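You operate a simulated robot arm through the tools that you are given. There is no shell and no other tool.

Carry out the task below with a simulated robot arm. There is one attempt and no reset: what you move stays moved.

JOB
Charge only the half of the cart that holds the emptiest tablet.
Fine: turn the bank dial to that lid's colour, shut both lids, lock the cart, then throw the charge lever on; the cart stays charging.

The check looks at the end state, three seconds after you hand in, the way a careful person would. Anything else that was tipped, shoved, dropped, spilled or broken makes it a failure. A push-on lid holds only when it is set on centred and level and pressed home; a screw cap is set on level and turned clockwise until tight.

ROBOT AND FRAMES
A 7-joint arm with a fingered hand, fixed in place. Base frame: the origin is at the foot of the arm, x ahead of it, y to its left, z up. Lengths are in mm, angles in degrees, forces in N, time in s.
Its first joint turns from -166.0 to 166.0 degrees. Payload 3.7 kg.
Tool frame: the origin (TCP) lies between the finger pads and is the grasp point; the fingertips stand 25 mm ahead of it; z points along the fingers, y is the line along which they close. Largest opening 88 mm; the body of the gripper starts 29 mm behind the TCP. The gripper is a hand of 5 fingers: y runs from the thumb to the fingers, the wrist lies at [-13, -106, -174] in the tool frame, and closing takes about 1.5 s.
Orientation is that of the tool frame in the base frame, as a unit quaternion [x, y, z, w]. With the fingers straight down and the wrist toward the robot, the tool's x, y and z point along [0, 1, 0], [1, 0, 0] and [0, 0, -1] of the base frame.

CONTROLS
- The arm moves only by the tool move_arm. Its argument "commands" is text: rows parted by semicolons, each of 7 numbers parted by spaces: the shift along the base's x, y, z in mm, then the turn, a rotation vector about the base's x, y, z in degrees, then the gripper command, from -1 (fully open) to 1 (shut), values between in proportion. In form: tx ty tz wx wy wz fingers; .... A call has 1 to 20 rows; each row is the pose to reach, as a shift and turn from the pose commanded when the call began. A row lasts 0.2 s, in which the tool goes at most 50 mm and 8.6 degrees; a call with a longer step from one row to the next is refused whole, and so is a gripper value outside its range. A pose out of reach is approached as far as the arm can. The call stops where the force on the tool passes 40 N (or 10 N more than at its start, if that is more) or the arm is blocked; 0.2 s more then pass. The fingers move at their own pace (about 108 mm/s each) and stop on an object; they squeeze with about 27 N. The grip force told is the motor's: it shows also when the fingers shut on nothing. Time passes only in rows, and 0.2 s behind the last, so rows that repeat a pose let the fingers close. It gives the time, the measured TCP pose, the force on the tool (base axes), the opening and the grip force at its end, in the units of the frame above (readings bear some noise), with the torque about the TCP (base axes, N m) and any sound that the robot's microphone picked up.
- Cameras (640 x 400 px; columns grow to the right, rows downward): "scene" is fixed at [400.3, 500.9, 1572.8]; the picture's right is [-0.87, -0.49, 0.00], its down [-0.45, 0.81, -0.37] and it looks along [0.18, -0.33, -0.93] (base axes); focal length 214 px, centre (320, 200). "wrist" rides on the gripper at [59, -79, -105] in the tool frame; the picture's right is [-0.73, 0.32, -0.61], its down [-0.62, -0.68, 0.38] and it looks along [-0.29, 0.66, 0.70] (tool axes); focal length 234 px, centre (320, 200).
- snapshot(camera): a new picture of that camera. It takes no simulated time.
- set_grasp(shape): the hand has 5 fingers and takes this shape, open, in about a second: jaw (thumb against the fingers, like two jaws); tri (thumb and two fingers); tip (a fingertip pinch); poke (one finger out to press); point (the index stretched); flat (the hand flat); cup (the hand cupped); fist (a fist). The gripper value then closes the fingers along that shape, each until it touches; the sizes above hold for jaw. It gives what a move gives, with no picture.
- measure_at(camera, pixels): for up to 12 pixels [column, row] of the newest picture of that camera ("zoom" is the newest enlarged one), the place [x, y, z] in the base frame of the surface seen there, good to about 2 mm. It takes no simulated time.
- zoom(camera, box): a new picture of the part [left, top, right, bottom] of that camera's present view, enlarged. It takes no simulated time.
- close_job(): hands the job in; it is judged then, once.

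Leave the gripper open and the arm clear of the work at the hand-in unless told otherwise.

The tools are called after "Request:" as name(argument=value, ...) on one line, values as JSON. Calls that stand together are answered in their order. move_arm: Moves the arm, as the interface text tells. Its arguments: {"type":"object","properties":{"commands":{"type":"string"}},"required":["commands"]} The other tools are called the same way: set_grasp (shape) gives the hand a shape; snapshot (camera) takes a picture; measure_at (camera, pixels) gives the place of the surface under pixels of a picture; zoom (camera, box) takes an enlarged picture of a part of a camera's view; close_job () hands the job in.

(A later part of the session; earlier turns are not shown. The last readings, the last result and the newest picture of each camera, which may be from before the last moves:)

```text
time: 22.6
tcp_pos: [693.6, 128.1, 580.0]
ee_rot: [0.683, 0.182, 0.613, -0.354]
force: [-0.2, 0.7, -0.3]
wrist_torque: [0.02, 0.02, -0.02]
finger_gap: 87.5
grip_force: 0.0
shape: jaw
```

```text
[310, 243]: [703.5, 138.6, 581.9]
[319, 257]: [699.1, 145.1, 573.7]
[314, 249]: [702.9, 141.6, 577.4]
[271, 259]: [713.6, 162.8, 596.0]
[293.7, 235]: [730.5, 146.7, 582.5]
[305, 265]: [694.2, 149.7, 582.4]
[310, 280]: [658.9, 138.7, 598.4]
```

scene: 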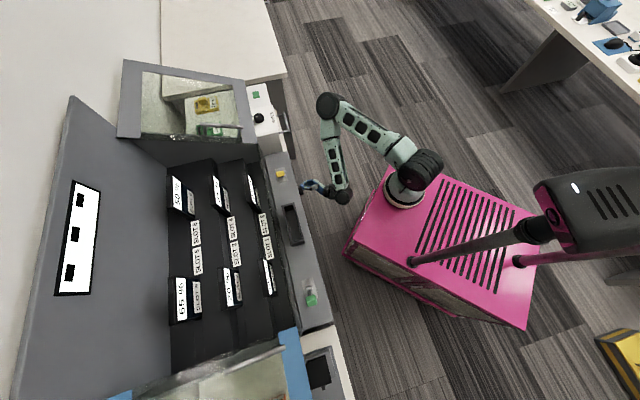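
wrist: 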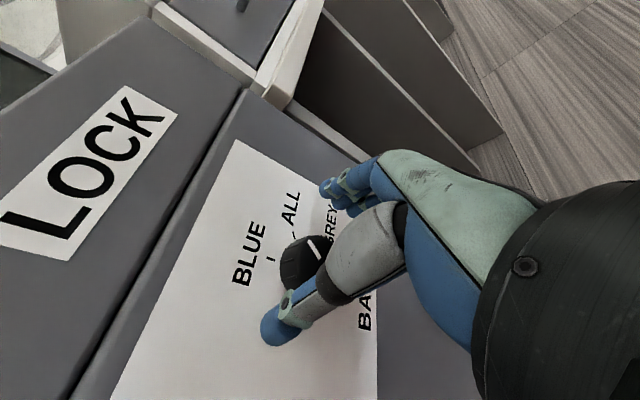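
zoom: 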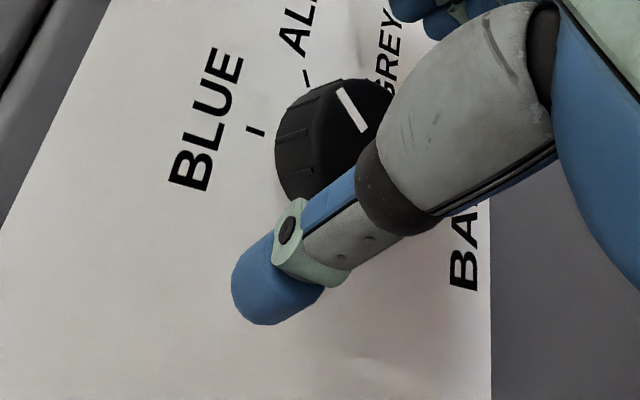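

The pointer is at about 50°, so about 40° more is needed. I'll roll the open hand back clockwise by 80° around the knob, which gives travel within reach, then re-grip.

Request:
move_arm(commands="0 0 0 5.7 5.7 0 -1; -1 2 -2 11.3 11.3 0 -1; -2 4 -4 17 17 0 -1; -3 6 -6 22.6 22.6 0 -1; -4 8 -8 28.3 28.3 0 -1; -5 10 -11 34 34 0 -1; -5 10 -11 39.6 39.6 0 -1; -5 10 -11 45.3 45.3 0 -1; -5 10 -11 50.9 50.9 0 -1; -5 10 -11 56.6 56.6 0 -1; -5 10 -11 56.6 56.6 0 -1")

Request:
snapshot(camera="wrist")

Request:
zoom(camera="wrist", box=[200, 160, 420, 360])

```text
time: 25.0
tcp_pos: [688.8, 137.8, 569.6]
ee_rot: [-0.641, 0.299, -0.241, 0.665]
force: [0.4, -1.1, -0.7]
wrist_torque: [-0.01, 0.0, 0.0]
finger_gap: 87.6
grip_force: 0.1
shape: jaw
```

```text
taken
```

wrist: 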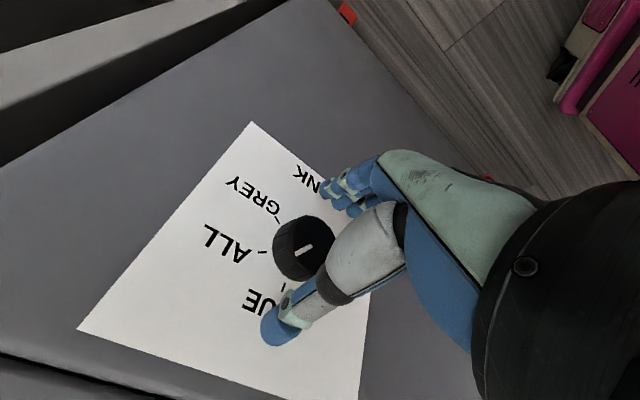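

```text
2.00 times, centred on (310, 260) of wrist
```

zoom: 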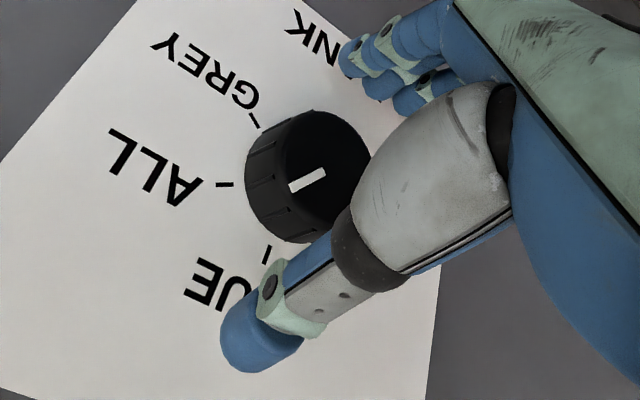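

I'm centred with plenty of travel. Next I'll advance 6 mm and close on the knob.

Request:
move_arm(commands="4.5 4.5 -0.5 0 0 0 -1; 4.5 4.5 -0.5 0 0 0 -0.4; 4.5 4.5 -0.5 0 0 0 -0.1; 4.5 4.5 -0.5 0 0 0 0.3; 4.5 4.5 -0.5 0 0 0 1; 4.5 4.5 -0.5 0 0 0 1; 4.5 4.5 -0.5 0 0 0 1; 4.5 4.5 -0.5 0 0 0 1")

Request:
move_arm(commands="0 0 0 -3.5 -3.5 0 1; 0 0 0 -7.1 -7.1 0 1; 0 0 0 -10.6 -10.6 0 1; 0 0 0 -14.1 -14.1 0 1; 0 0 0 -17.7 -17.7 0 1; 0 0 0 -21.2 -21.2 0 1; 0 0 0 -24.8 -24.8 0 1; 0 0 0 -28.3 -28.3 0 1; 0 0 0 -28.3 -28.3 0 1")

Request:
zoom(camera="wrist", box=[200, 160, 420, 360])

```text
time: 26.8
tcp_pos: [694.0, 142.2, 569.5]
ee_rot: [-0.641, 0.298, -0.241, 0.665]
force: [1.8, -0.8, 7.6]
wrist_torque: [0.1, -0.12, -0.03]
finger_gap: 33.3
grip_force: 26.7
shape: jaw
```

```text
time: 28.8
tcp_pos: [694.5, 142.7, 568.7]
ee_rot: [0.705, -0.061, 0.454, -0.542]
force: [-5.3, -0.9, 7.5]
wrist_torque: [0.15, -0.11, 0.01]
finger_gap: 33.4
grip_force: 26.9
shape: jaw
```

```text
2.00 times, centred on (310, 260) of wrist
```

zoom: 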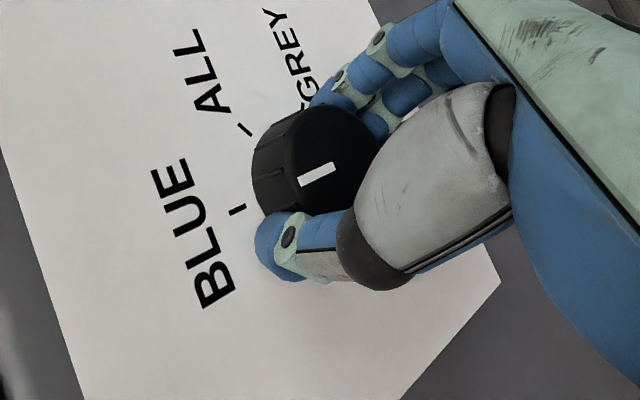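

The pointer now aims toward BLUE's tick. I'll measure before letting go.

Request:
measure_at(camera="zoom", pixels=[[303, 181], [331, 168], [317, 174], [238, 209], [246, 130]])

```text
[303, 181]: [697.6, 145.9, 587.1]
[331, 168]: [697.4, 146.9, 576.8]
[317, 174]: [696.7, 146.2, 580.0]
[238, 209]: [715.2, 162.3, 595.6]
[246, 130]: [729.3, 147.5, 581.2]
```

The pointer measures about 88°, straight up at BLUE. I'll release and verify it stays.

Request:
move_arm(commands="0 0 0 0 0 0 0.4; 0 0 0 0 0 0 -0.2; 0 0 0 0 0 0 -1; 0 0 0 0 0 0 -1; 0 0 0 0 0 0 -1; 0 0 0 0 0 0 -1")

Request:
zoom(camera="wrist", box=[200, 160, 420, 360])

```text
time: 30.2
tcp_pos: [695.1, 142.4, 568.8]
ee_rot: [0.704, -0.061, 0.455, -0.541]
force: [0.3, 0.2, -0.7]
wrist_torque: [-0.01, 0.02, 0.04]
finger_gap: 87.6
grip_force: 0.0
shape: jaw
```

```text
2.00 times, centred on (310, 260) of wrist
```

zoom: 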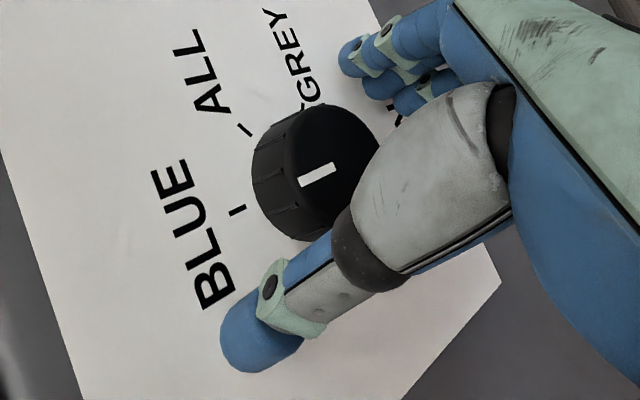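

The dial stays on BLUE. I'll roll the open hand so thumb and fingers are above and below the knob, then back out and to the right.

Request:
move_arm(commands="0 0 0 5 5 0 -1; -1 -1 0 10 10 0 -1; -2 -2 0 15 15 0 -1; -4 -4 0 20 20 0 -1; -7 -7 0 24 24 0 -1; -10 -10 0 24 24 0 -1; -4 -16 0 24 24 0 -1; 4 -40 5 20 20 0 -1; 16 -62 12 18 18 0 -1; 26 -84 20 18 18 0 -1; 26 -84 20 18 18 0 -1")

Request:
snapshot(camera="wrist")

Request:
zoom(camera="wrist", box=[240, 220, 440, 400])

```text
time: 32.6
tcp_pos: [720.0, 58.2, 588.1]
ee_rot: [0.674, -0.215, 0.323, -0.629]
force: [-0.4, -0.6, 0.9]
wrist_torque: [0.01, -0.02, 0.0]
finger_gap: 87.5
grip_force: 0.1
shape: jaw
```

```text
taken
```

wrist: 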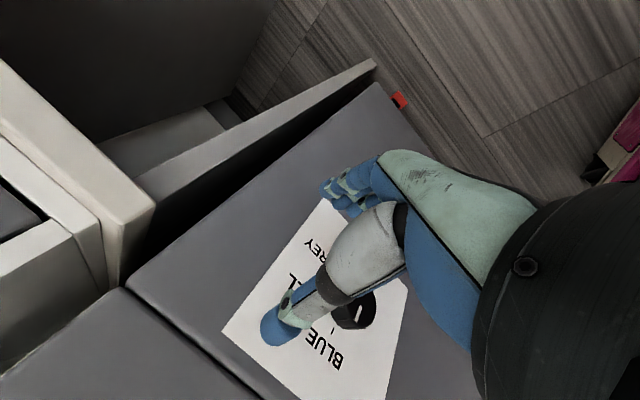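

```text
2.22 times, centred on (340, 310) of wrist
```

zoom: 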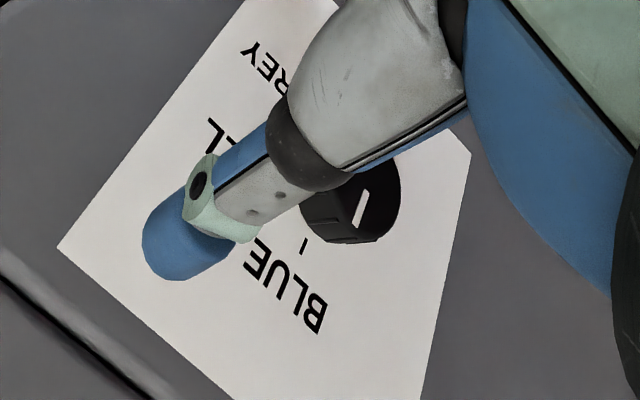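

The dial is confirmed at BLUE. I'll now retrace the way out: roll back, slide right, and rise.

Request:
move_arm(commands="1 -2 4 -5.5 -5.5 0 -1; 2 -5 7 -11 -11 0 -1; 3 -7 11 -16.5 -16.5 0 -1; 4 -9 14 -22 -22 0 -1; 5 -12 18 -27.5 -27.5 0 -1; 6 -14 22 -33 -33 0 -1; 7 -16 25 -38.5 -38.5 0 -1; 8 -18 29 -44 -44 0 -1; 9 -21 32 -49.5 -49.5 0 -1; 10 -23 36 -55.2 -55.2 0 -1; 10 -23 36 -55.2 -55.2 0 -1")

Request:
move_arm(commands="14 -1 33 0 0 0 -1; 28 -2 66 0 0 0 -1; 42 -3 100 0 0 0 -1; 44 0 140 0 0 0 -1; 46 4 180 0 0 0 -1; 47 7 220 0 0 0 -1; 48 10 260 0 0 0 -1; 48 11 290 0 0 0 -1; 48 11 290 0 0 0 -1")

Request:
snapshot(camera="scene")

```text
time: 35.0
tcp_pos: [729.5, 35.6, 623.5]
ee_rot: [0.659, 0.258, 0.647, -0.284]
force: [0.3, -0.4, -0.4]
wrist_torque: [0.0, 0.0, 0.01]
finger_gap: 87.7
grip_force: 0.2
shape: jaw
out of reach, approached as far as the arm can: row 2, 3, 4, 5, 6, 7, 8
```

```text
time: 37.0
tcp_pos: [778.9, 45.8, 914.7]
ee_rot: [0.659, 0.257, 0.648, -0.284]
force: [-0.6, 0.0, -0.1]
wrist_torque: [0.01, 0.02, -0.01]
finger_gap: 88.2
grip_force: 0.0
shape: jaw
out of reach, approached as far as the arm can: row 4, 5, 6
```

```text
taken
```

scene: 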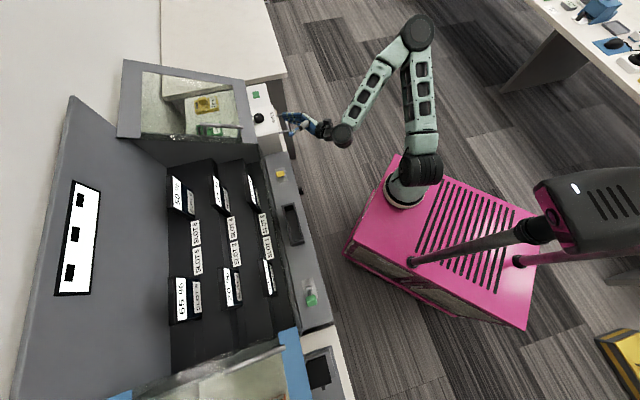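

Next come the lids. I'll turn the hand back to fingers-down, facing the cart, while rising above lid height.

Request:
move_arm(commands="0 0 30 -7 0 4.95 -1; 5 0 50 -14 0 9.9 -1; 10 5 70 -21 0 14.85 -1; 15 10 90 -28 0 19.8 -1; 20 15 110 -35 0 24.75 -1; 25 20 130 -42 0 29.7 -1; 30 25 150 -49 0 34.65 -1; 36 30 165 -56 0 39.6 -1; 42 35 165 -63 0 44.55 -1; 48 40 165 -70 0 49.5 -1; 54 45 165 -77 0 54.4 -1; 60 50 165 -84 0 59.4 -1; 66 52 165 -91 0 64.3 -1; 71 54 165 -97.98 0 69.28 -1; 71 54 165 -97.98 0 69.28 -1")

Request:
snapshot(camera="wrist")

Request:
snapshot(camera="scene")

```text
time: 40.2
tcp_pos: [847.5, 100.9, 1079.4]
ee_rot: [0.402, 0.916, -0.001, 0.0]
force: [0.0, 0.0, -0.3]
wrist_torque: [-0.03, 0.0, 0.03]
finger_gap: 87.7
grip_force: 0.0
shape: jaw
```

```text
taken
```

wrist: 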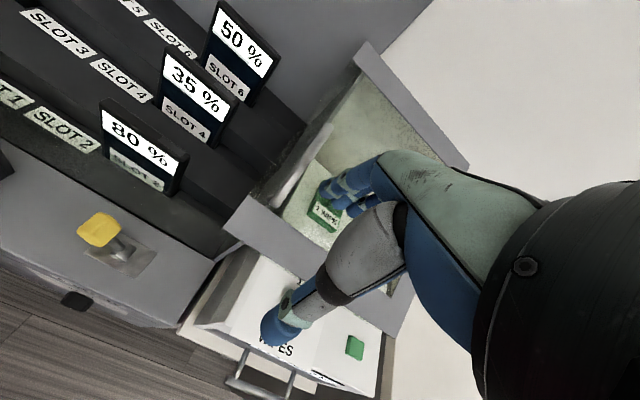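

```text
taken
```

scene: 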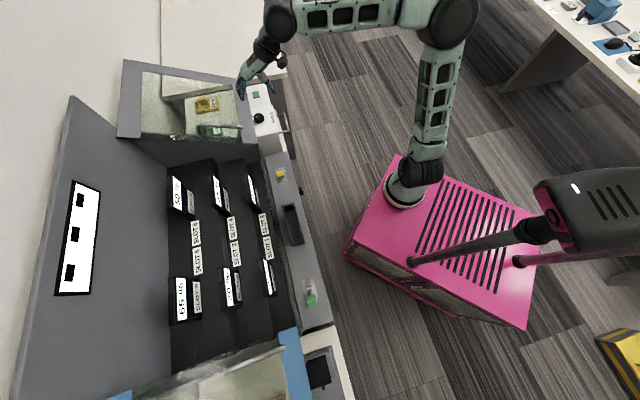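

Fingers are down again. I'll look closely at the grey lid's edges to be sure how it moves.

Request:
zoom(camera="wrist", box=[200, 30, 480, 300])

Request:
measure_at(camera="wrist", pixels=[[325, 130], [285, 190], [305, 160], [245, 215], [360, 48], [440, 130], [465, 165], [290, 245], [330, 128], [280, 200], [300, 250], [350, 100]])

```text
1.48 times, centred on (340, 165) of wrist
```

zoom: 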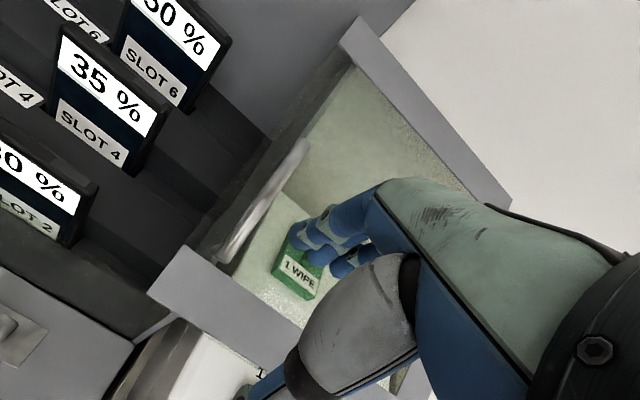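

```text
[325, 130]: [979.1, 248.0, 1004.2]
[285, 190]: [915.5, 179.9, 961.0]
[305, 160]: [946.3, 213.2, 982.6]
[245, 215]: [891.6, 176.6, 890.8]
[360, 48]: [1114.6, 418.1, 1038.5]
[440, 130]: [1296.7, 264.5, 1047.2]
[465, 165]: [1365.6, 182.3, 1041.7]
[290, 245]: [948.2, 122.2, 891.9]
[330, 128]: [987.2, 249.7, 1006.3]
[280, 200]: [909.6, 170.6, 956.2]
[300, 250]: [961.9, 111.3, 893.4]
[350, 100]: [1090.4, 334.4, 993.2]
```

The lid is a flat sloped panel with no visible hinge on its inner edge, so it slides along the rail. Its bar is at u≈-520, top z≈983 at mid-length. I'll close the hand, go out over the lid's outer half, and lower beside the bar.

Request:
move_arm(commands="41 12 0 0 0 0 0; 82 24 0 0 0 0 1; 124 37 0 0 0 0 1; 165 49 0 0 0 0 1; 165 49 -35 0 0 0 1; 165 49 -70 0 0 0 1; 165 49 -106 0 0 0 1; 165 49 -106 0 0 0 1")

Request:
snapshot(camera="wrist")

Request:
snapshot(camera="scene")

```text
time: 42.0
tcp_pos: [1012.6, 149.0, 973.5]
ee_rot: [0.402, 0.916, 0.0, 0.0]
force: [0.3, -1.0, 0.5]
wrist_torque: [0.0, 0.0, -0.03]
finger_gap: 0.0
grip_force: 27.0
shape: jaw
```

```text
taken
```

wrist: 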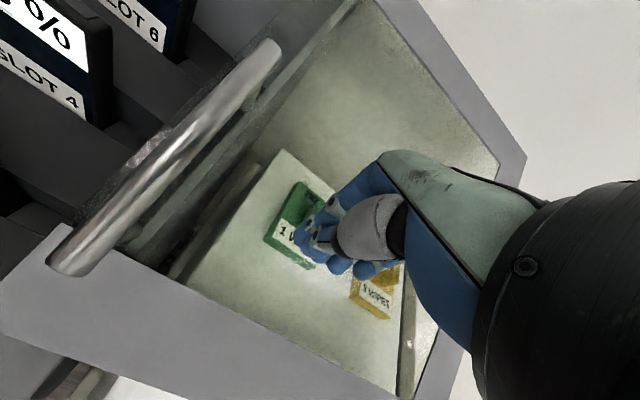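

```text
taken
```

scene: 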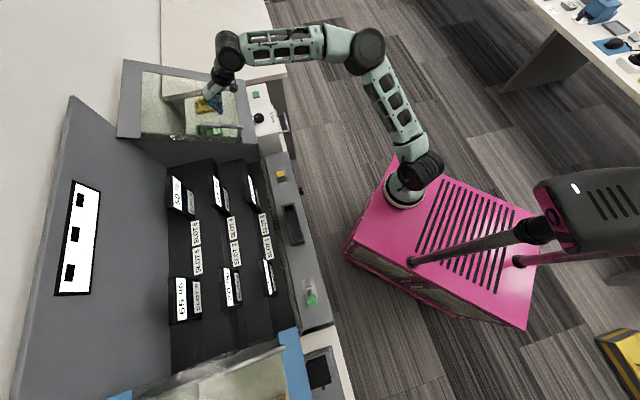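

The hand is beside the bar's outer side and clear. I'll push inward (+u) gently to see whether the lid moves.

Request:
move_arm(commands="-10 10 0 0 0 0 1; -20 20 0 0 0 0 1; -30 30 0 0 0 0 1; -40 40 0 0 0 0 1; -50 50 0 0 0 0 1; -60 60 0 0 0 0 1; -70 70 0 0 0 0 1; -80 80 0 0 0 0 1")

Request:
snapshot(camera="wrist")

Request:
snapshot(camera="scene")

```text
time: 43.8
tcp_pos: [932.7, 230.5, 972.5]
ee_rot: [0.402, 0.916, 0.0, 0.0]
force: [0.3, -1.0, 0.8]
wrist_torque: [0.05, 0.03, 0.0]
finger_gap: 0.0
grip_force: 27.4
shape: jaw
```

```text
taken
```

wrist: 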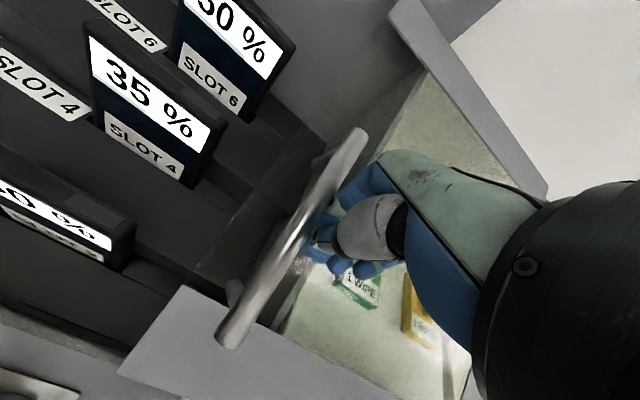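

```text
taken
```

scene: 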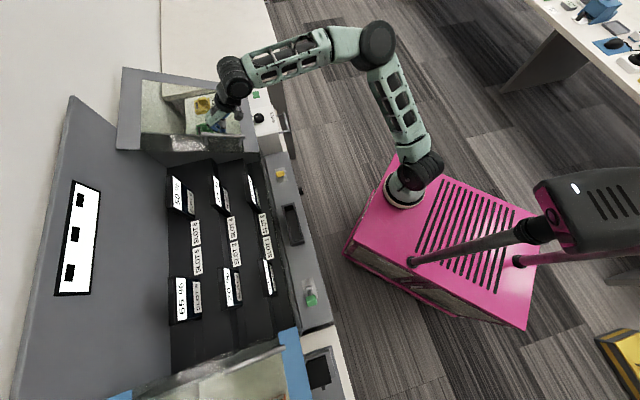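

The lid slides freely. I'll keep pushing it inward at a moderate pace.

Request:
move_arm(commands="-12 12 0 0 0 0 1; -24 24 0 0 0 0 1; -36 36 0 0 0 0 1; -48 48 0 0 0 0 1; -60 60 0 0 0 0 1; -72 72 0 0 0 0 1; -84 84 0 0 0 0 1; -96 96 0 0 0 0 1; -108 108 0 0 0 0 1; -120 120 0 0 0 0 1; -132 132 0 0 0 0 1; -144 144 0 0 0 0 1; -156 156 0 0 0 0 1; -168 168 0 0 0 0 1")

Request:
snapshot(camera="wrist")

Request:
snapshot(camera="scene")

```text
time: 46.8
tcp_pos: [814.7, 345.0, 983.5]
ee_rot: [0.402, 0.916, 0.0, 0.0]
force: [1.5, -0.5, -0.2]
wrist_torque: [-0.02, -0.01, 0.0]
finger_gap: 0.0
grip_force: 26.6
shape: jaw
out of reach, approached as far as the arm can: row 10, 11, 12, 13, 14
```

```text
taken
```

wrist: 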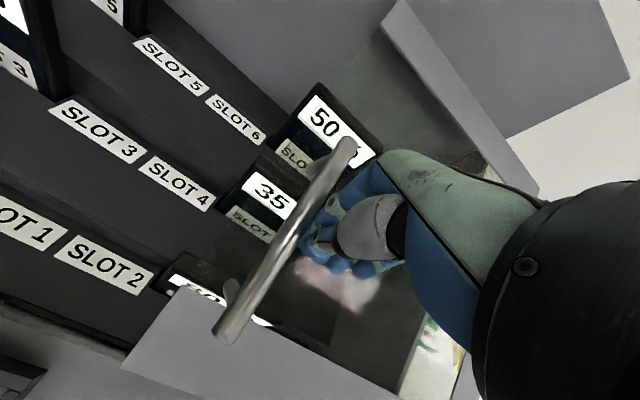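

```text
taken
```

scene: 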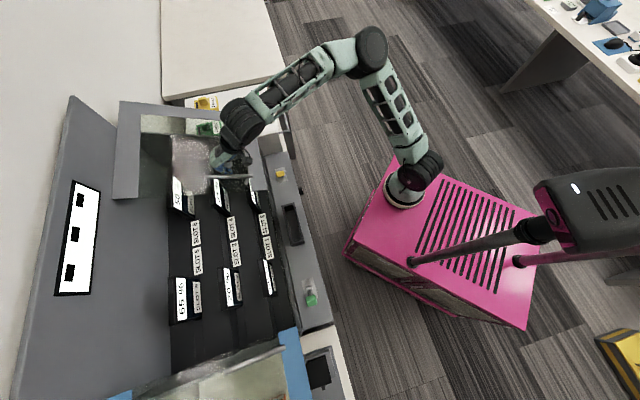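

The lid is about half shut, and the arm ran out of reach in this elbow posture. I'll lift clear of the bar and see whether another posture or yaw reaches the middle.

Request:
move_arm(commands="4 -4 0 0 0 0 1; 4 -4 40 0 0 0 1; 4 -4 80 0 0 0 1; -10 10 90 0 0 6 1; -24 24 90 0 0 12 1; -38 38 90 0 0 18 1; -52 52 90 0 0 24 1; -66 66 90 0 0 24 1; -80 80 90 0 0 24 1; -94 94 90 0 0 24 1; -94 94 90 0 0 24 1")

Request:
snapshot(camera="scene")

```text
time: 49.2
tcp_pos: [747.8, 367.7, 1070.2]
ee_rot: [0.204, 0.979, 0.001, 0.0]
force: [-0.7, 1.0, -0.3]
wrist_torque: [-0.04, -0.02, -0.03]
finger_gap: 0.1
grip_force: 27.3
shape: jaw
out of reach, approached as far as the arm can: row 3, 4, 5, 6, 7, 8, 9, 10, 11
```

```text
taken
```

scene: 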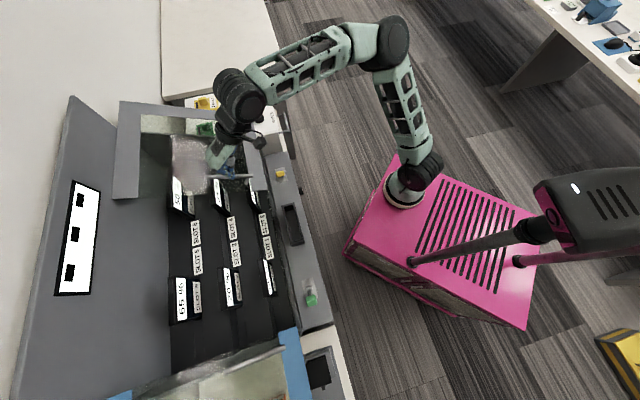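

Still limited, because the elbow sits far to the right. I'll go back to the starting pose to restore the original elbow posture.

Request:
move_arm(commands="-10 -10 40 0 0 -4 1; -25 -20 80 0 0 -10 1; -50 -35 115 0 0 -17 1; -80 -50 150 0 0 -24 1; -110 -65 180 0 0 -31 1; -140 -80 195 0 0 -38 1; -170 -97 195 0 0 -45 1; -200 -114 195 0 0 -52 1; -230 -131 195 0 0 -59 1; -262 -148 195 0 0 -66 1; -293 -166 195 0 0 -66 1; -293 -166 195 0 0 -66 1; -293 -166 195 0 0 -66 1")

Request:
snapshot(camera="scene")

Request:
snapshot(camera="wrist")

```text
time: 52.0
tcp_pos: [450.5, 204.2, 1264.1]
ee_rot: [0.704, 0.711, 0.001, 0.0]
force: [0.7, 0.3, 0.1]
wrist_torque: [0.01, 0.02, 0.02]
finger_gap: 0.0
grip_force: 26.8
shape: jaw
```

```text
taken
```

scene: 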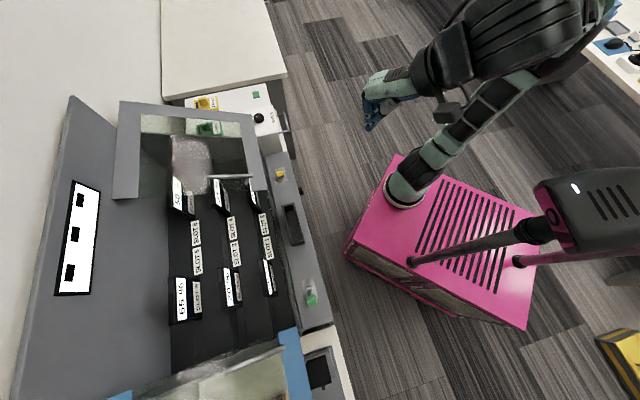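

```text
taken
```

wrist: 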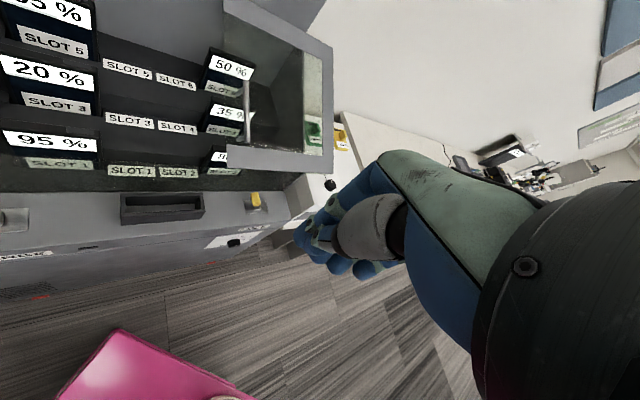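

The posture is restored. I'll measure the grey bar's present place and test reaching the middle at height with 45° yaw.

Request:
measure_at(camera="scene", pixels=[[250, 177.5], [228, 177], [210, 176.5], [240, 177], [258, 178], [116, 195], [180, 190]])

Request:
move_arm(commands="27 20 -16 0 0 4.5 1; 54 40 -32 0 0 9 1; 81 60 -48 0 0 13.5 1; 108 80 -64 0 0 18 1; 135 100 -80 0 0 22.5 1; 162 120 -96 0 0 27 1; 189 140 -112 0 0 31.5 1; 216 160 -128 0 0 36 1; 243 180 -144 0 0 40.5 1; 270 200 -160 0 0 45 1; 293 214 -164 0 0 45 1; 293 214 -164 0 0 45 1")

Request:
snapshot(camera="scene")

Request:
snapshot(camera="wrist")

```text
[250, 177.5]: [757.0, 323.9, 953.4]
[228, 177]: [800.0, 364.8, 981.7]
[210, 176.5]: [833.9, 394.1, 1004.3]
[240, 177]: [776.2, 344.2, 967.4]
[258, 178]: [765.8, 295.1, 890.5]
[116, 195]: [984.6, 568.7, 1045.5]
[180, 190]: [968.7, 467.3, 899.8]
```

```text
time: 54.6
tcp_pos: [743.3, 419.9, 1099.4]
ee_rot: [0.378, 0.926, 0.0, -0.001]
force: [0.1, 0.5, 0.2]
wrist_torque: [0.02, -0.07, 0.02]
finger_gap: 0.0
grip_force: 26.8
shape: jaw
```

```text
taken
```

scene: 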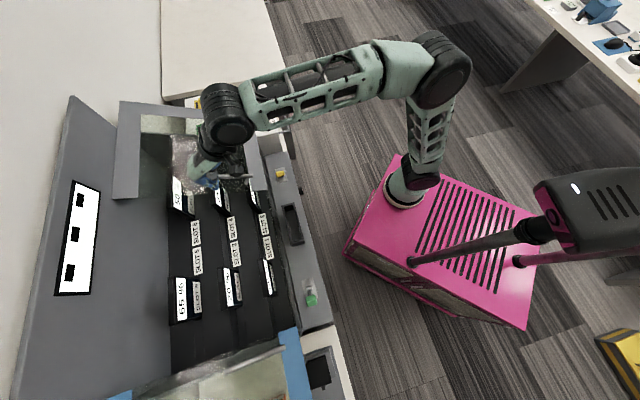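

```text
taken
```

wrist: 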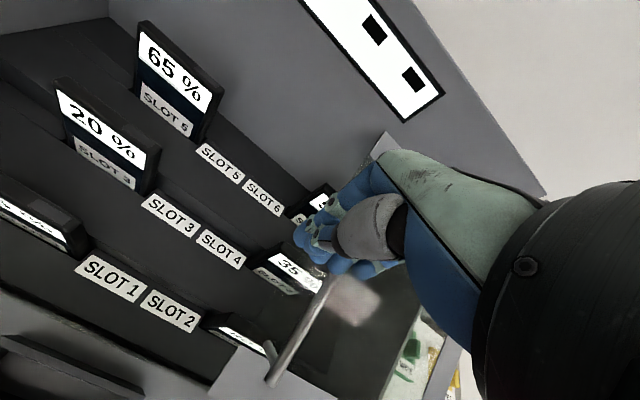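

From this posture the middle is reachable. The grey bar is at u≈-308. I'll go back to its outer side (u≈-370), lower and push again.

Request:
move_arm(commands="25 -25 0 0 0 0 1; 50 -50 0 0 0 0 1; 75 -75 0 0 0 0 1; 100 -100 0 0 0 0 1; 100 -100 -30 0 0 0 1; 100 -100 -60 0 0 0 1; 100 -100 -90 0 0 0 1; 100 -100 -126 0 0 0 1; 100 -100 -126 0 0 0 1")

Request:
snapshot(camera="wrist")

```text
time: 56.6
tcp_pos: [845.5, 316.6, 974.1]
ee_rot: [0.378, 0.926, 0.0, 0.0]
force: [-0.5, 0.4, -0.3]
wrist_torque: [0.0, 0.01, -0.02]
finger_gap: 0.0
grip_force: 26.7
shape: jaw
```

```text
taken
```

wrist: 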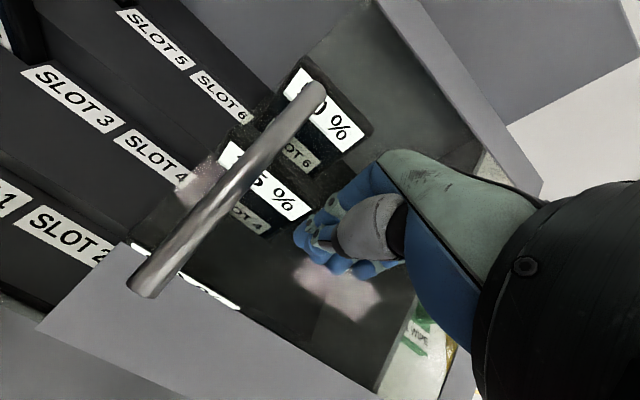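

I'm beside the bar again, so I'll push inward toward the middle.

Request:
move_arm(commands="-12 12 0 0 0 0 1; -24 24 0 0 0 0 1; -36 36 0 0 0 0 1; -48 48 0 0 0 0 1; -60 60 0 0 0 0 1; -72 72 0 0 0 0 1; -84 84 0 0 0 0 1; -92 92 0 0 0 0 1; -100 100 0 0 0 0 1; -106 106 0 0 0 0 1; -112 112 0 0 0 0 1; -116 116 0 0 0 0 1")

Request:
snapshot(camera="wrist")

Request:
snapshot(camera="scene")

```text
time: 59.3
tcp_pos: [736.4, 426.6, 975.2]
ee_rot: [0.384, 0.924, -0.001, 0.003]
force: [6.5, -14.9, 3.6]
wrist_torque: [0.25, 0.06, -0.15]
finger_gap: 0.0
grip_force: 27.3
shape: jaw
stopped in row 12: the force on the tool passed its limit at 42 N (the readings are from after the stop); the commanded pose is now the measured one
```

```text
taken
```

wrist: 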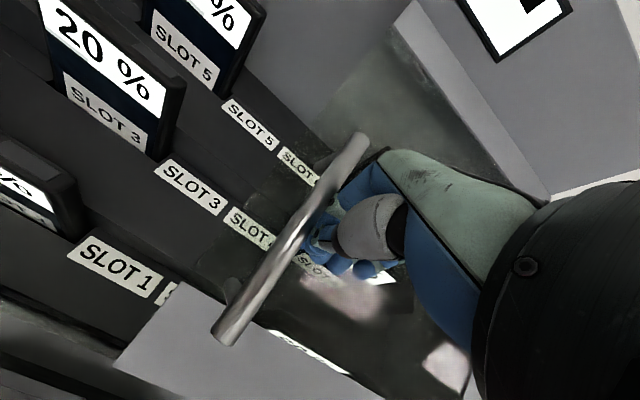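

```text
taken
```

scene: 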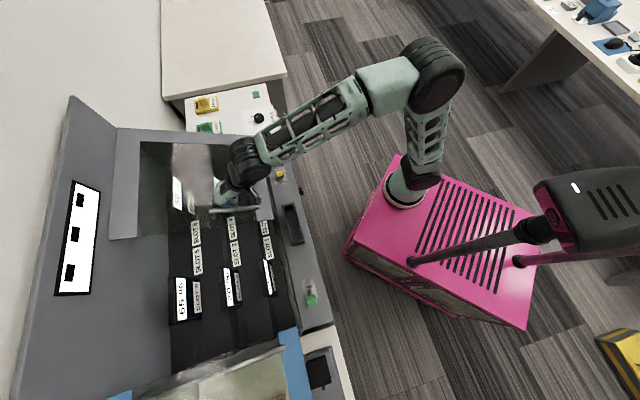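

The push stopped at 42 N with the bar near u≈-195, which looks like an end stop. I'll check the lid edges against the cart's sides and middle.

Request:
zoom(camera="scene", box=[100, 90, 330, 290])

Request:
measure_at(camera="scene", pixels=[[231, 229], [235, 252], [195, 233], [197, 262], [125, 134], [272, 220], [268, 215], [245, 208], [214, 208], [265, 152], [325, 328], [110, 236]])

Request:
measure_at(camera="wrist", pixels=[[150, 295], [165, 305], [235, 330], [350, 140], [300, 230], [395, 30], [120, 365], [200, 190], [250, 225]])

```text
2.00 times, centred on (215, 190) of scene
```

zoom: 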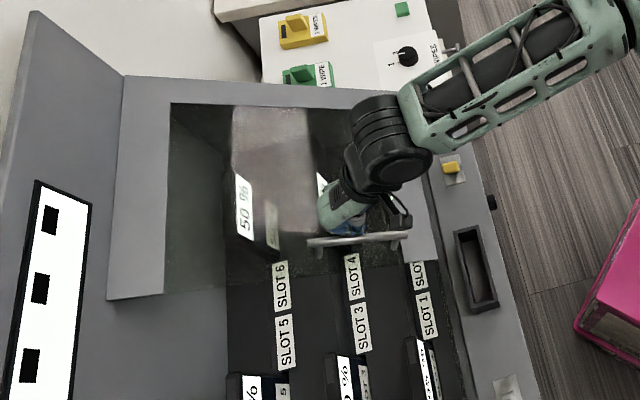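

```text
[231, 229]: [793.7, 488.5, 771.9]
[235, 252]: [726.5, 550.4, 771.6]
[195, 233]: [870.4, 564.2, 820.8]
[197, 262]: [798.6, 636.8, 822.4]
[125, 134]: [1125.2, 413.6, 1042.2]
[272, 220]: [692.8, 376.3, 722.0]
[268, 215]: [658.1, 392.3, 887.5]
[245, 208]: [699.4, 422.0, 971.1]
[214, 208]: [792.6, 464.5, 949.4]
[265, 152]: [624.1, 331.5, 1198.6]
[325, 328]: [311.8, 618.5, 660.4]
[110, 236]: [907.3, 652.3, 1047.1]
```

```text
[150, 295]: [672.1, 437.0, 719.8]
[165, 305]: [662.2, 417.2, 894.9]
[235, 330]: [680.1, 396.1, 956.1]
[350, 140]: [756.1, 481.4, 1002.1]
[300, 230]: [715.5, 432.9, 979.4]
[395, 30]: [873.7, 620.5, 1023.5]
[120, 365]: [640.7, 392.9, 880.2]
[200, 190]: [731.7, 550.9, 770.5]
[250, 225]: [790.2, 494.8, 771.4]
```

The grey lid's inner edge is at u≈-173, the middle between slots 3 and 4 at -170, and its outer edge is on the cart's right wall. It is shut. Now I'll back off, lift, and carry the hand over to the outer side of the blue lid's bar.

Request:
move_arm(commands="6 -6 0 0 0 0 1; 8 -8 30 0 0 0 1; 8 -8 70 0 0 0 1; 8 -8 110 0 0 0 1; -20 20 125 0 0 0 1; -49 49 125 0 0 0 1; -78 78 125 0 0 0 1; -107 107 125 0 0 0 1; -136 136 125 0 0 0 1; -165 165 125 0 0 0 1; -194 194 125 0 0 0 1; -223 223 125 0 0 0 1; -252 252 125 0 0 0 1; -281 281 125 0 0 0 1; -310 310 125 0 0 0 1; -330 330 125 0 0 0 1; -346 346 125 0 0 0 1; -346 346 125 0 0 0 1")

Request:
snapshot(camera="wrist")

Request:
snapshot(camera="scene")

```text
time: 63.1
tcp_pos: [387.9, 771.2, 1096.6]
ee_rot: [0.382, 0.924, -0.001, 0.001]
force: [-0.4, -0.1, 0.1]
wrist_torque: [0.01, 0.01, -0.01]
finger_gap: 0.1
grip_force: 26.9
shape: jaw
out of reach, approached as far as the arm can: row 17, 18
```

```text
taken
```

wrist: 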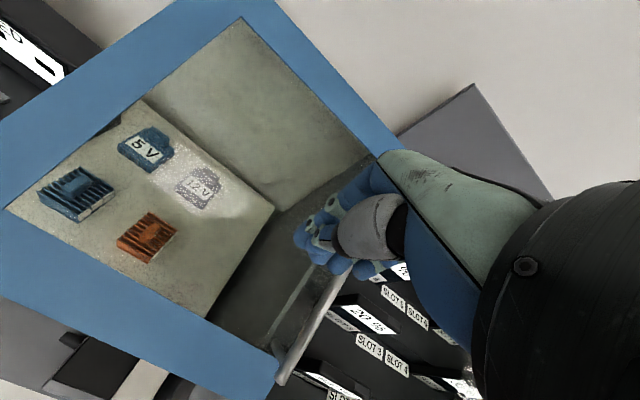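

```text
taken
```

scene: 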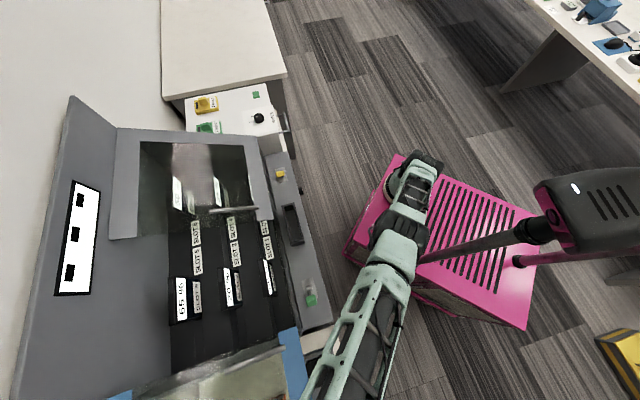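

I'm above the blue lid's outer side. I'll lower beside the bar with a slight yaw to ease reach.

Request:
move_arm(commands="0 0 -20 0 0 6 1; 0 0 -45 0 0 12 1; 0 0 -70 0 0 18 1; 0 0 -95 0 0 18 1; 0 0 -121 0 0 18 1; 0 0 -121 0 0 18 1")

Request:
snapshot(camera="wrist")

Request:
snapshot(camera="scene")

```text
time: 64.5
tcp_pos: [387.5, 771.1, 976.0]
ee_rot: [0.233, 0.973, 0.0, 0.002]
force: [0.6, 0.2, 0.1]
wrist_torque: [-0.03, 0.0, -0.01]
finger_gap: 0.0
grip_force: 26.8
shape: jaw
```

```text
taken
```

wrist: 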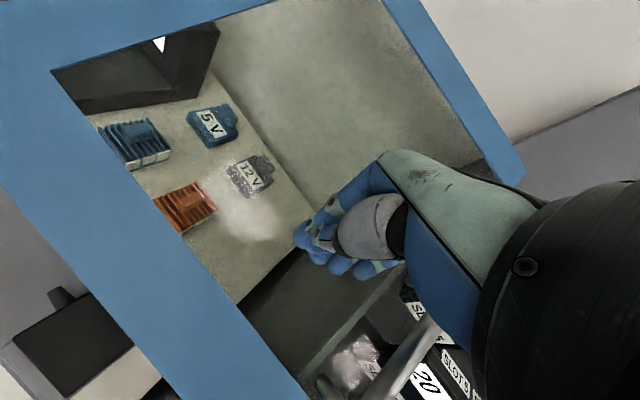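

```text
taken
```

scene: 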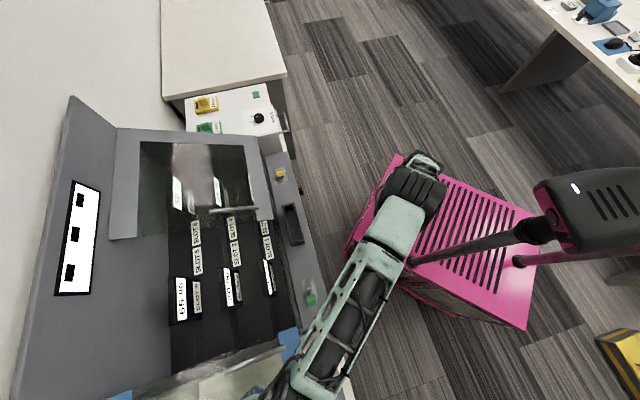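

It's beside the bar. I'll push inward (-u).

Request:
move_arm(commands="10 -10 0 0 0 0 1; 20 -20 0 0 0 0 1; 30 -30 0 0 0 0 1; 40 -40 0 0 0 0 1; 50 -50 0 0 0 0 1; 60 -60 0 0 0 0 1; 72 -72 0 0 0 0 1; 84 -84 0 0 0 0 1; 96 -96 0 0 0 0 1; 108 -108 0 0 0 0 1; 120 -120 0 0 0 0 1; 132 -132 0 0 0 0 1; 144 -144 0 0 0 0 1; 156 -156 0 0 0 0 1; 168 -168 0 0 0 0 1")

Request:
snapshot(camera="wrist")

Request:
snapshot(camera="scene")

```text
time: 67.7
tcp_pos: [554.4, 602.1, 976.4]
ee_rot: [0.233, 0.972, -0.001, 0.002]
force: [-1.6, 0.0, 0.0]
wrist_torque: [0.02, 0.01, 0.01]
finger_gap: 0.0
grip_force: 27.2
shape: jaw
```

```text
taken
```

wrist: 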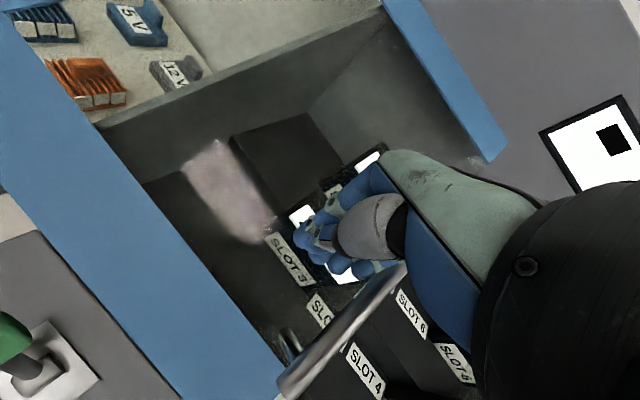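

```text
taken
```

scene: 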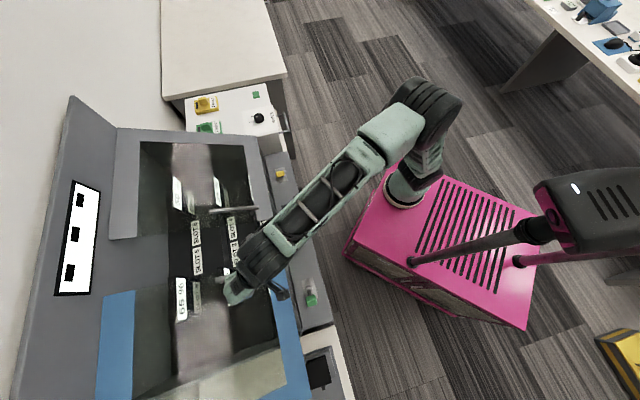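

The blue lid slides well. I'll push it the rest of the way, slower near the end.

Request:
move_arm(commands="12 -12 0 0 0 0 1; 24 -24 0 0 0 0 1; 36 -36 0 0 0 0 1; 48 -48 0 0 0 0 1; 60 -60 0 0 0 0 1; 72 -72 0 0 0 0 1; 82 -82 0 0 0 0 1; 90 -90 0 0 0 0 1; 96 -96 0 0 0 0 1; 102 -102 0 0 0 0 1; 106 -106 0 0 0 0 1; 110 -110 0 0 0 0 1; 114 -114 0 0 0 0 1; 118 -118 0 0 0 0 1; 122 -122 0 0 0 0 1; 126 -126 0 0 0 0 1")

Request:
snapshot(camera="wrist")

Request:
snapshot(camera="scene")

```text
time: 70.2
tcp_pos: [654.6, 500.6, 978.6]
ee_rot: [0.226, 0.974, 0.003, 0.0]
force: [-17.3, 15.5, 6.3]
wrist_torque: [-0.15, -0.28, 0.4]
finger_gap: 0.1
grip_force: 26.5
shape: jaw
stopped in row 12: the force on the tool passed its limit at 43 N (the readings are from after the stop); the commanded pose is now the measured one
```

```text
taken
```

wrist: 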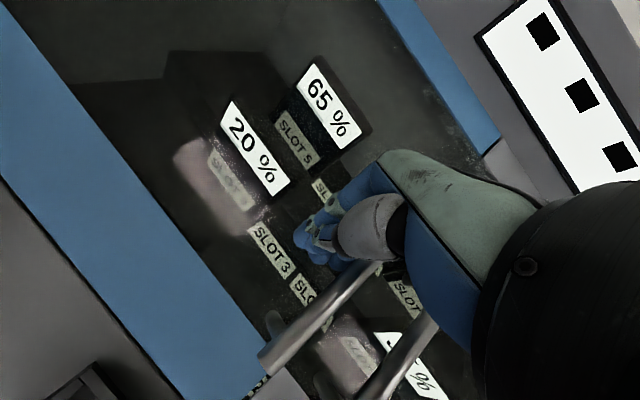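

```text
taken
```

scene: 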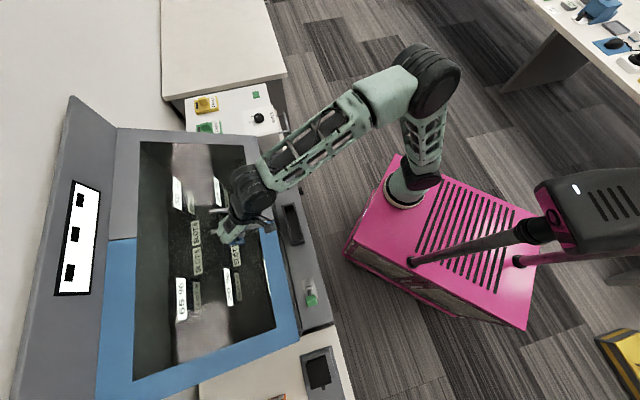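

Both lids look shut, edge to edge. I'll back off from the bar, lift, and check the seam.

Request:
move_arm(commands="-6 6 0 0 0 0 1; -10 10 30 0 0 0 1; -10 10 70 0 0 0 1; -10 10 110 0 0 0 1; -10 10 130 0 0 -6 1; -40 -10 140 0 0 -12 1; -70 -40 140 0 0 -18 1; -100 -70 140 0 0 -18 1; -120 -90 140 0 0 -18 1; -120 -90 140 0 0 -18 -1; -120 -90 140 0 0 -18 -1; -120 -90 140 0 0 -18 -1")

Request:
snapshot(camera="wrist")

Request:
snapshot(camera="scene")

Request:
zoom(camera="scene", box=[90, 110, 340, 390])

```text
time: 72.8
tcp_pos: [537.6, 408.0, 1115.2]
ee_rot: [0.38, 0.925, 0.001, 0.001]
force: [0.2, 0.3, 0.8]
wrist_torque: [0.0, 0.02, -0.01]
finger_gap: 87.7
grip_force: 0.0
shape: jaw
```

```text
taken
```

wrist: 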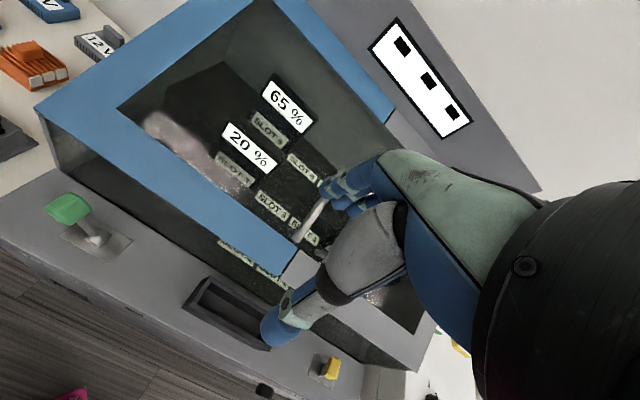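

```text
taken
```

scene: 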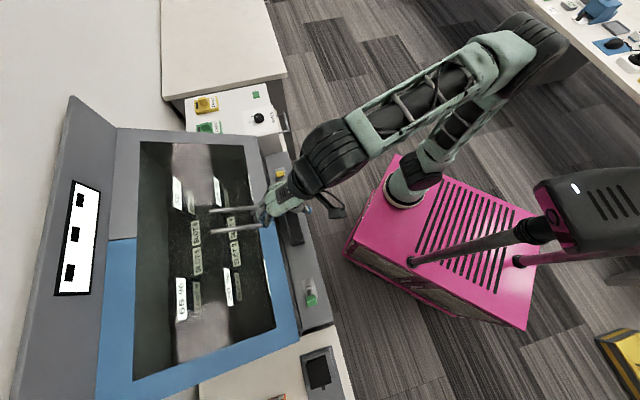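

```text
1.43 times, centred on (215, 250) of scene
```

zoom: 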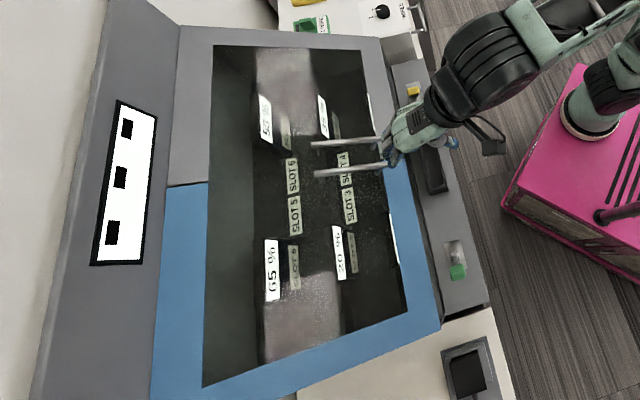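

The lids meet with no gap. Next I'll look closely at the yellow lock lever at (330,368) and the green charge lever at (70,210).

Request:
zoom(camera="wrist", box=[240, 320, 400, 400])

Request:
zoom(camera="wrist", box=[0, 160, 180, 290])

Request:
measure_at(camera="wrist", pixels=[[332, 366], [326, 375], [310, 357], [305, 375], [318, 368], [68, 205], [80, 212], [92, 238], [62, 232], [100, 262], [130, 240], [96, 245]])

Request:
zoom(camera="scene", box=[260, 150, 310, 190])

Request:
measure_at(camera="scene", pixels=[[276, 169], [284, 168], [288, 180], [279, 182], [281, 174], [305, 279], [314, 276], [318, 294], [307, 297], [312, 299], [311, 286]])

```text
4.00 times, centred on (320, 360) of wrist
```

zoom: 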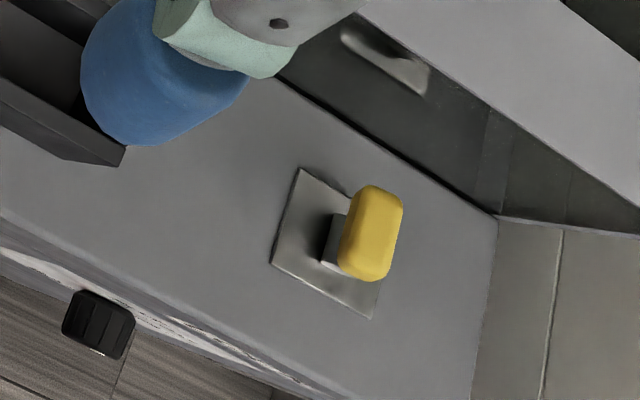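

```text
3.08 times, centred on (90, 225) of wrist
```

zoom: 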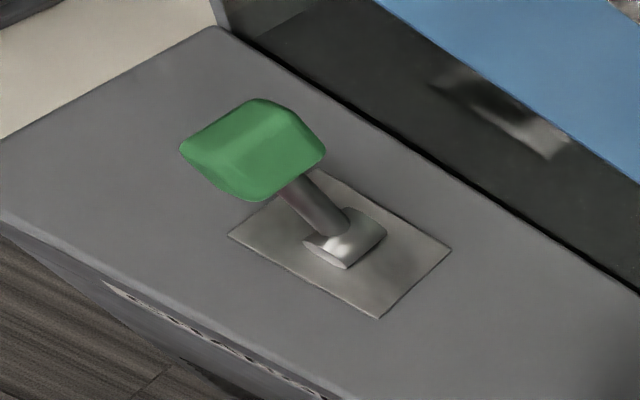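

```text
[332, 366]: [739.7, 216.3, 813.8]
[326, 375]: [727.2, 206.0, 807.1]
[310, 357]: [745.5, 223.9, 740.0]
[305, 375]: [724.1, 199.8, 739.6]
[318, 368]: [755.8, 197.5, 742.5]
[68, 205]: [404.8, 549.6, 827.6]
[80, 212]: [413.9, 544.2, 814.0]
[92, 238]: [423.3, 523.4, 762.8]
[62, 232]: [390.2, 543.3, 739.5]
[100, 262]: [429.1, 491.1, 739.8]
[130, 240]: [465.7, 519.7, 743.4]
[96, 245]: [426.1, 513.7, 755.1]
```

```text
10.00 times, centred on (285, 170) of scene
```

zoom: 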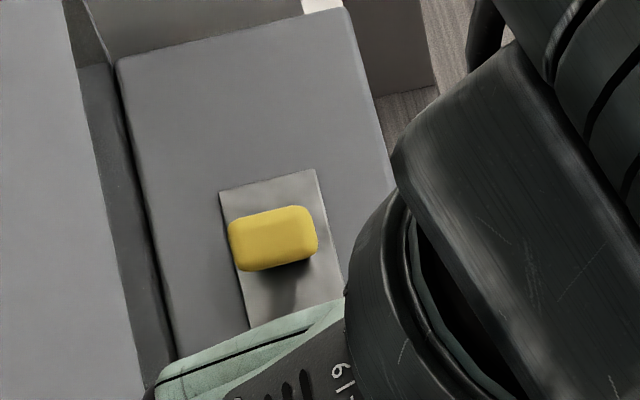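

```text
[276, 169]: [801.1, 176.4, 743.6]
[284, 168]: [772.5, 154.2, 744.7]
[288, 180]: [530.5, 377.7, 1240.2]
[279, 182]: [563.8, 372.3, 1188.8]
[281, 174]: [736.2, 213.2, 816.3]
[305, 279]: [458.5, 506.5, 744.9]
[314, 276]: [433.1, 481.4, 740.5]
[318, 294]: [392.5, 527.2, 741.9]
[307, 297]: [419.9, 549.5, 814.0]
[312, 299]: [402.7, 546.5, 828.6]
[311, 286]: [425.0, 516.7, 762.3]
```

Both levers stand tilted toward +u (left): lock pivot at u≈-406 with knob at u≈-370, charge pivot at u≈73 with knob at u≈102. Each has to be thrown the other way (-u). I'll close the hand and go to the left side of the lock knob, staying high first.

Request:
move_arm(commands="18 -18 0 0 0 0 1; 37 -37 0 0 0 0 1; 56 -55 0 0 0 0 1; 74 -73 0 0 0 0 1; 93 -91 0 0 0 0 1; 112 -110 -20 0 0 0 1; 130 -128 -50 0 0 0 1; 147 -145 -80 0 0 0 1; 147 -145 -115 0 0 0 1; 147 -145 -150 0 0 0 1; 147 -145 -185 0 0 0 1; 147 -145 -215 0 0 0 1; 147 -145 -215 0 0 0 1")

Request:
snapshot(camera="wrist")

Request:
snapshot(camera="scene")

```text
time: 75.6
tcp_pos: [684.6, 261.9, 901.5]
ee_rot: [0.379, 0.925, 0.002, 0.001]
force: [-0.2, -0.6, -0.8]
wrist_torque: [0.01, -0.04, -0.01]
finger_gap: 0.0
grip_force: 27.0
shape: jaw
```

```text
taken
```

wrist: 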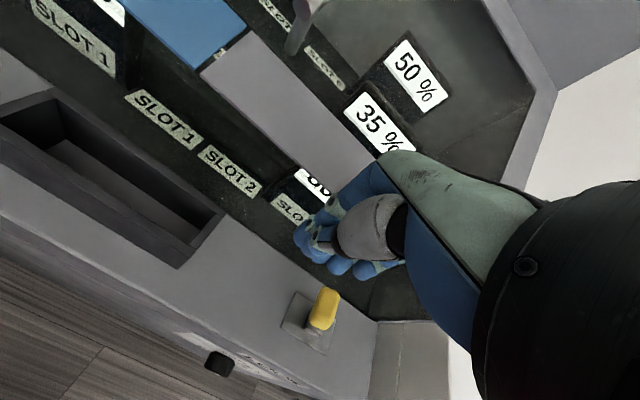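

```text
taken
```

scene: 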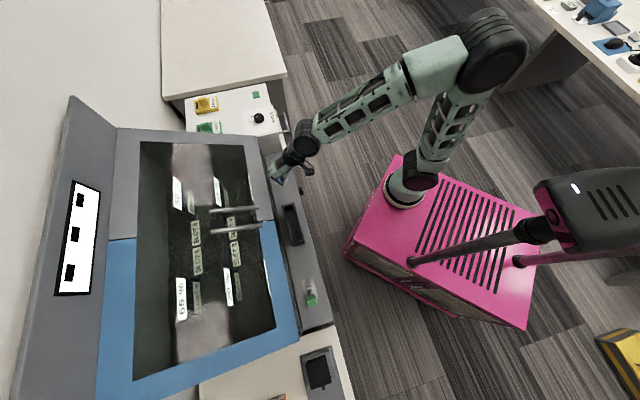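

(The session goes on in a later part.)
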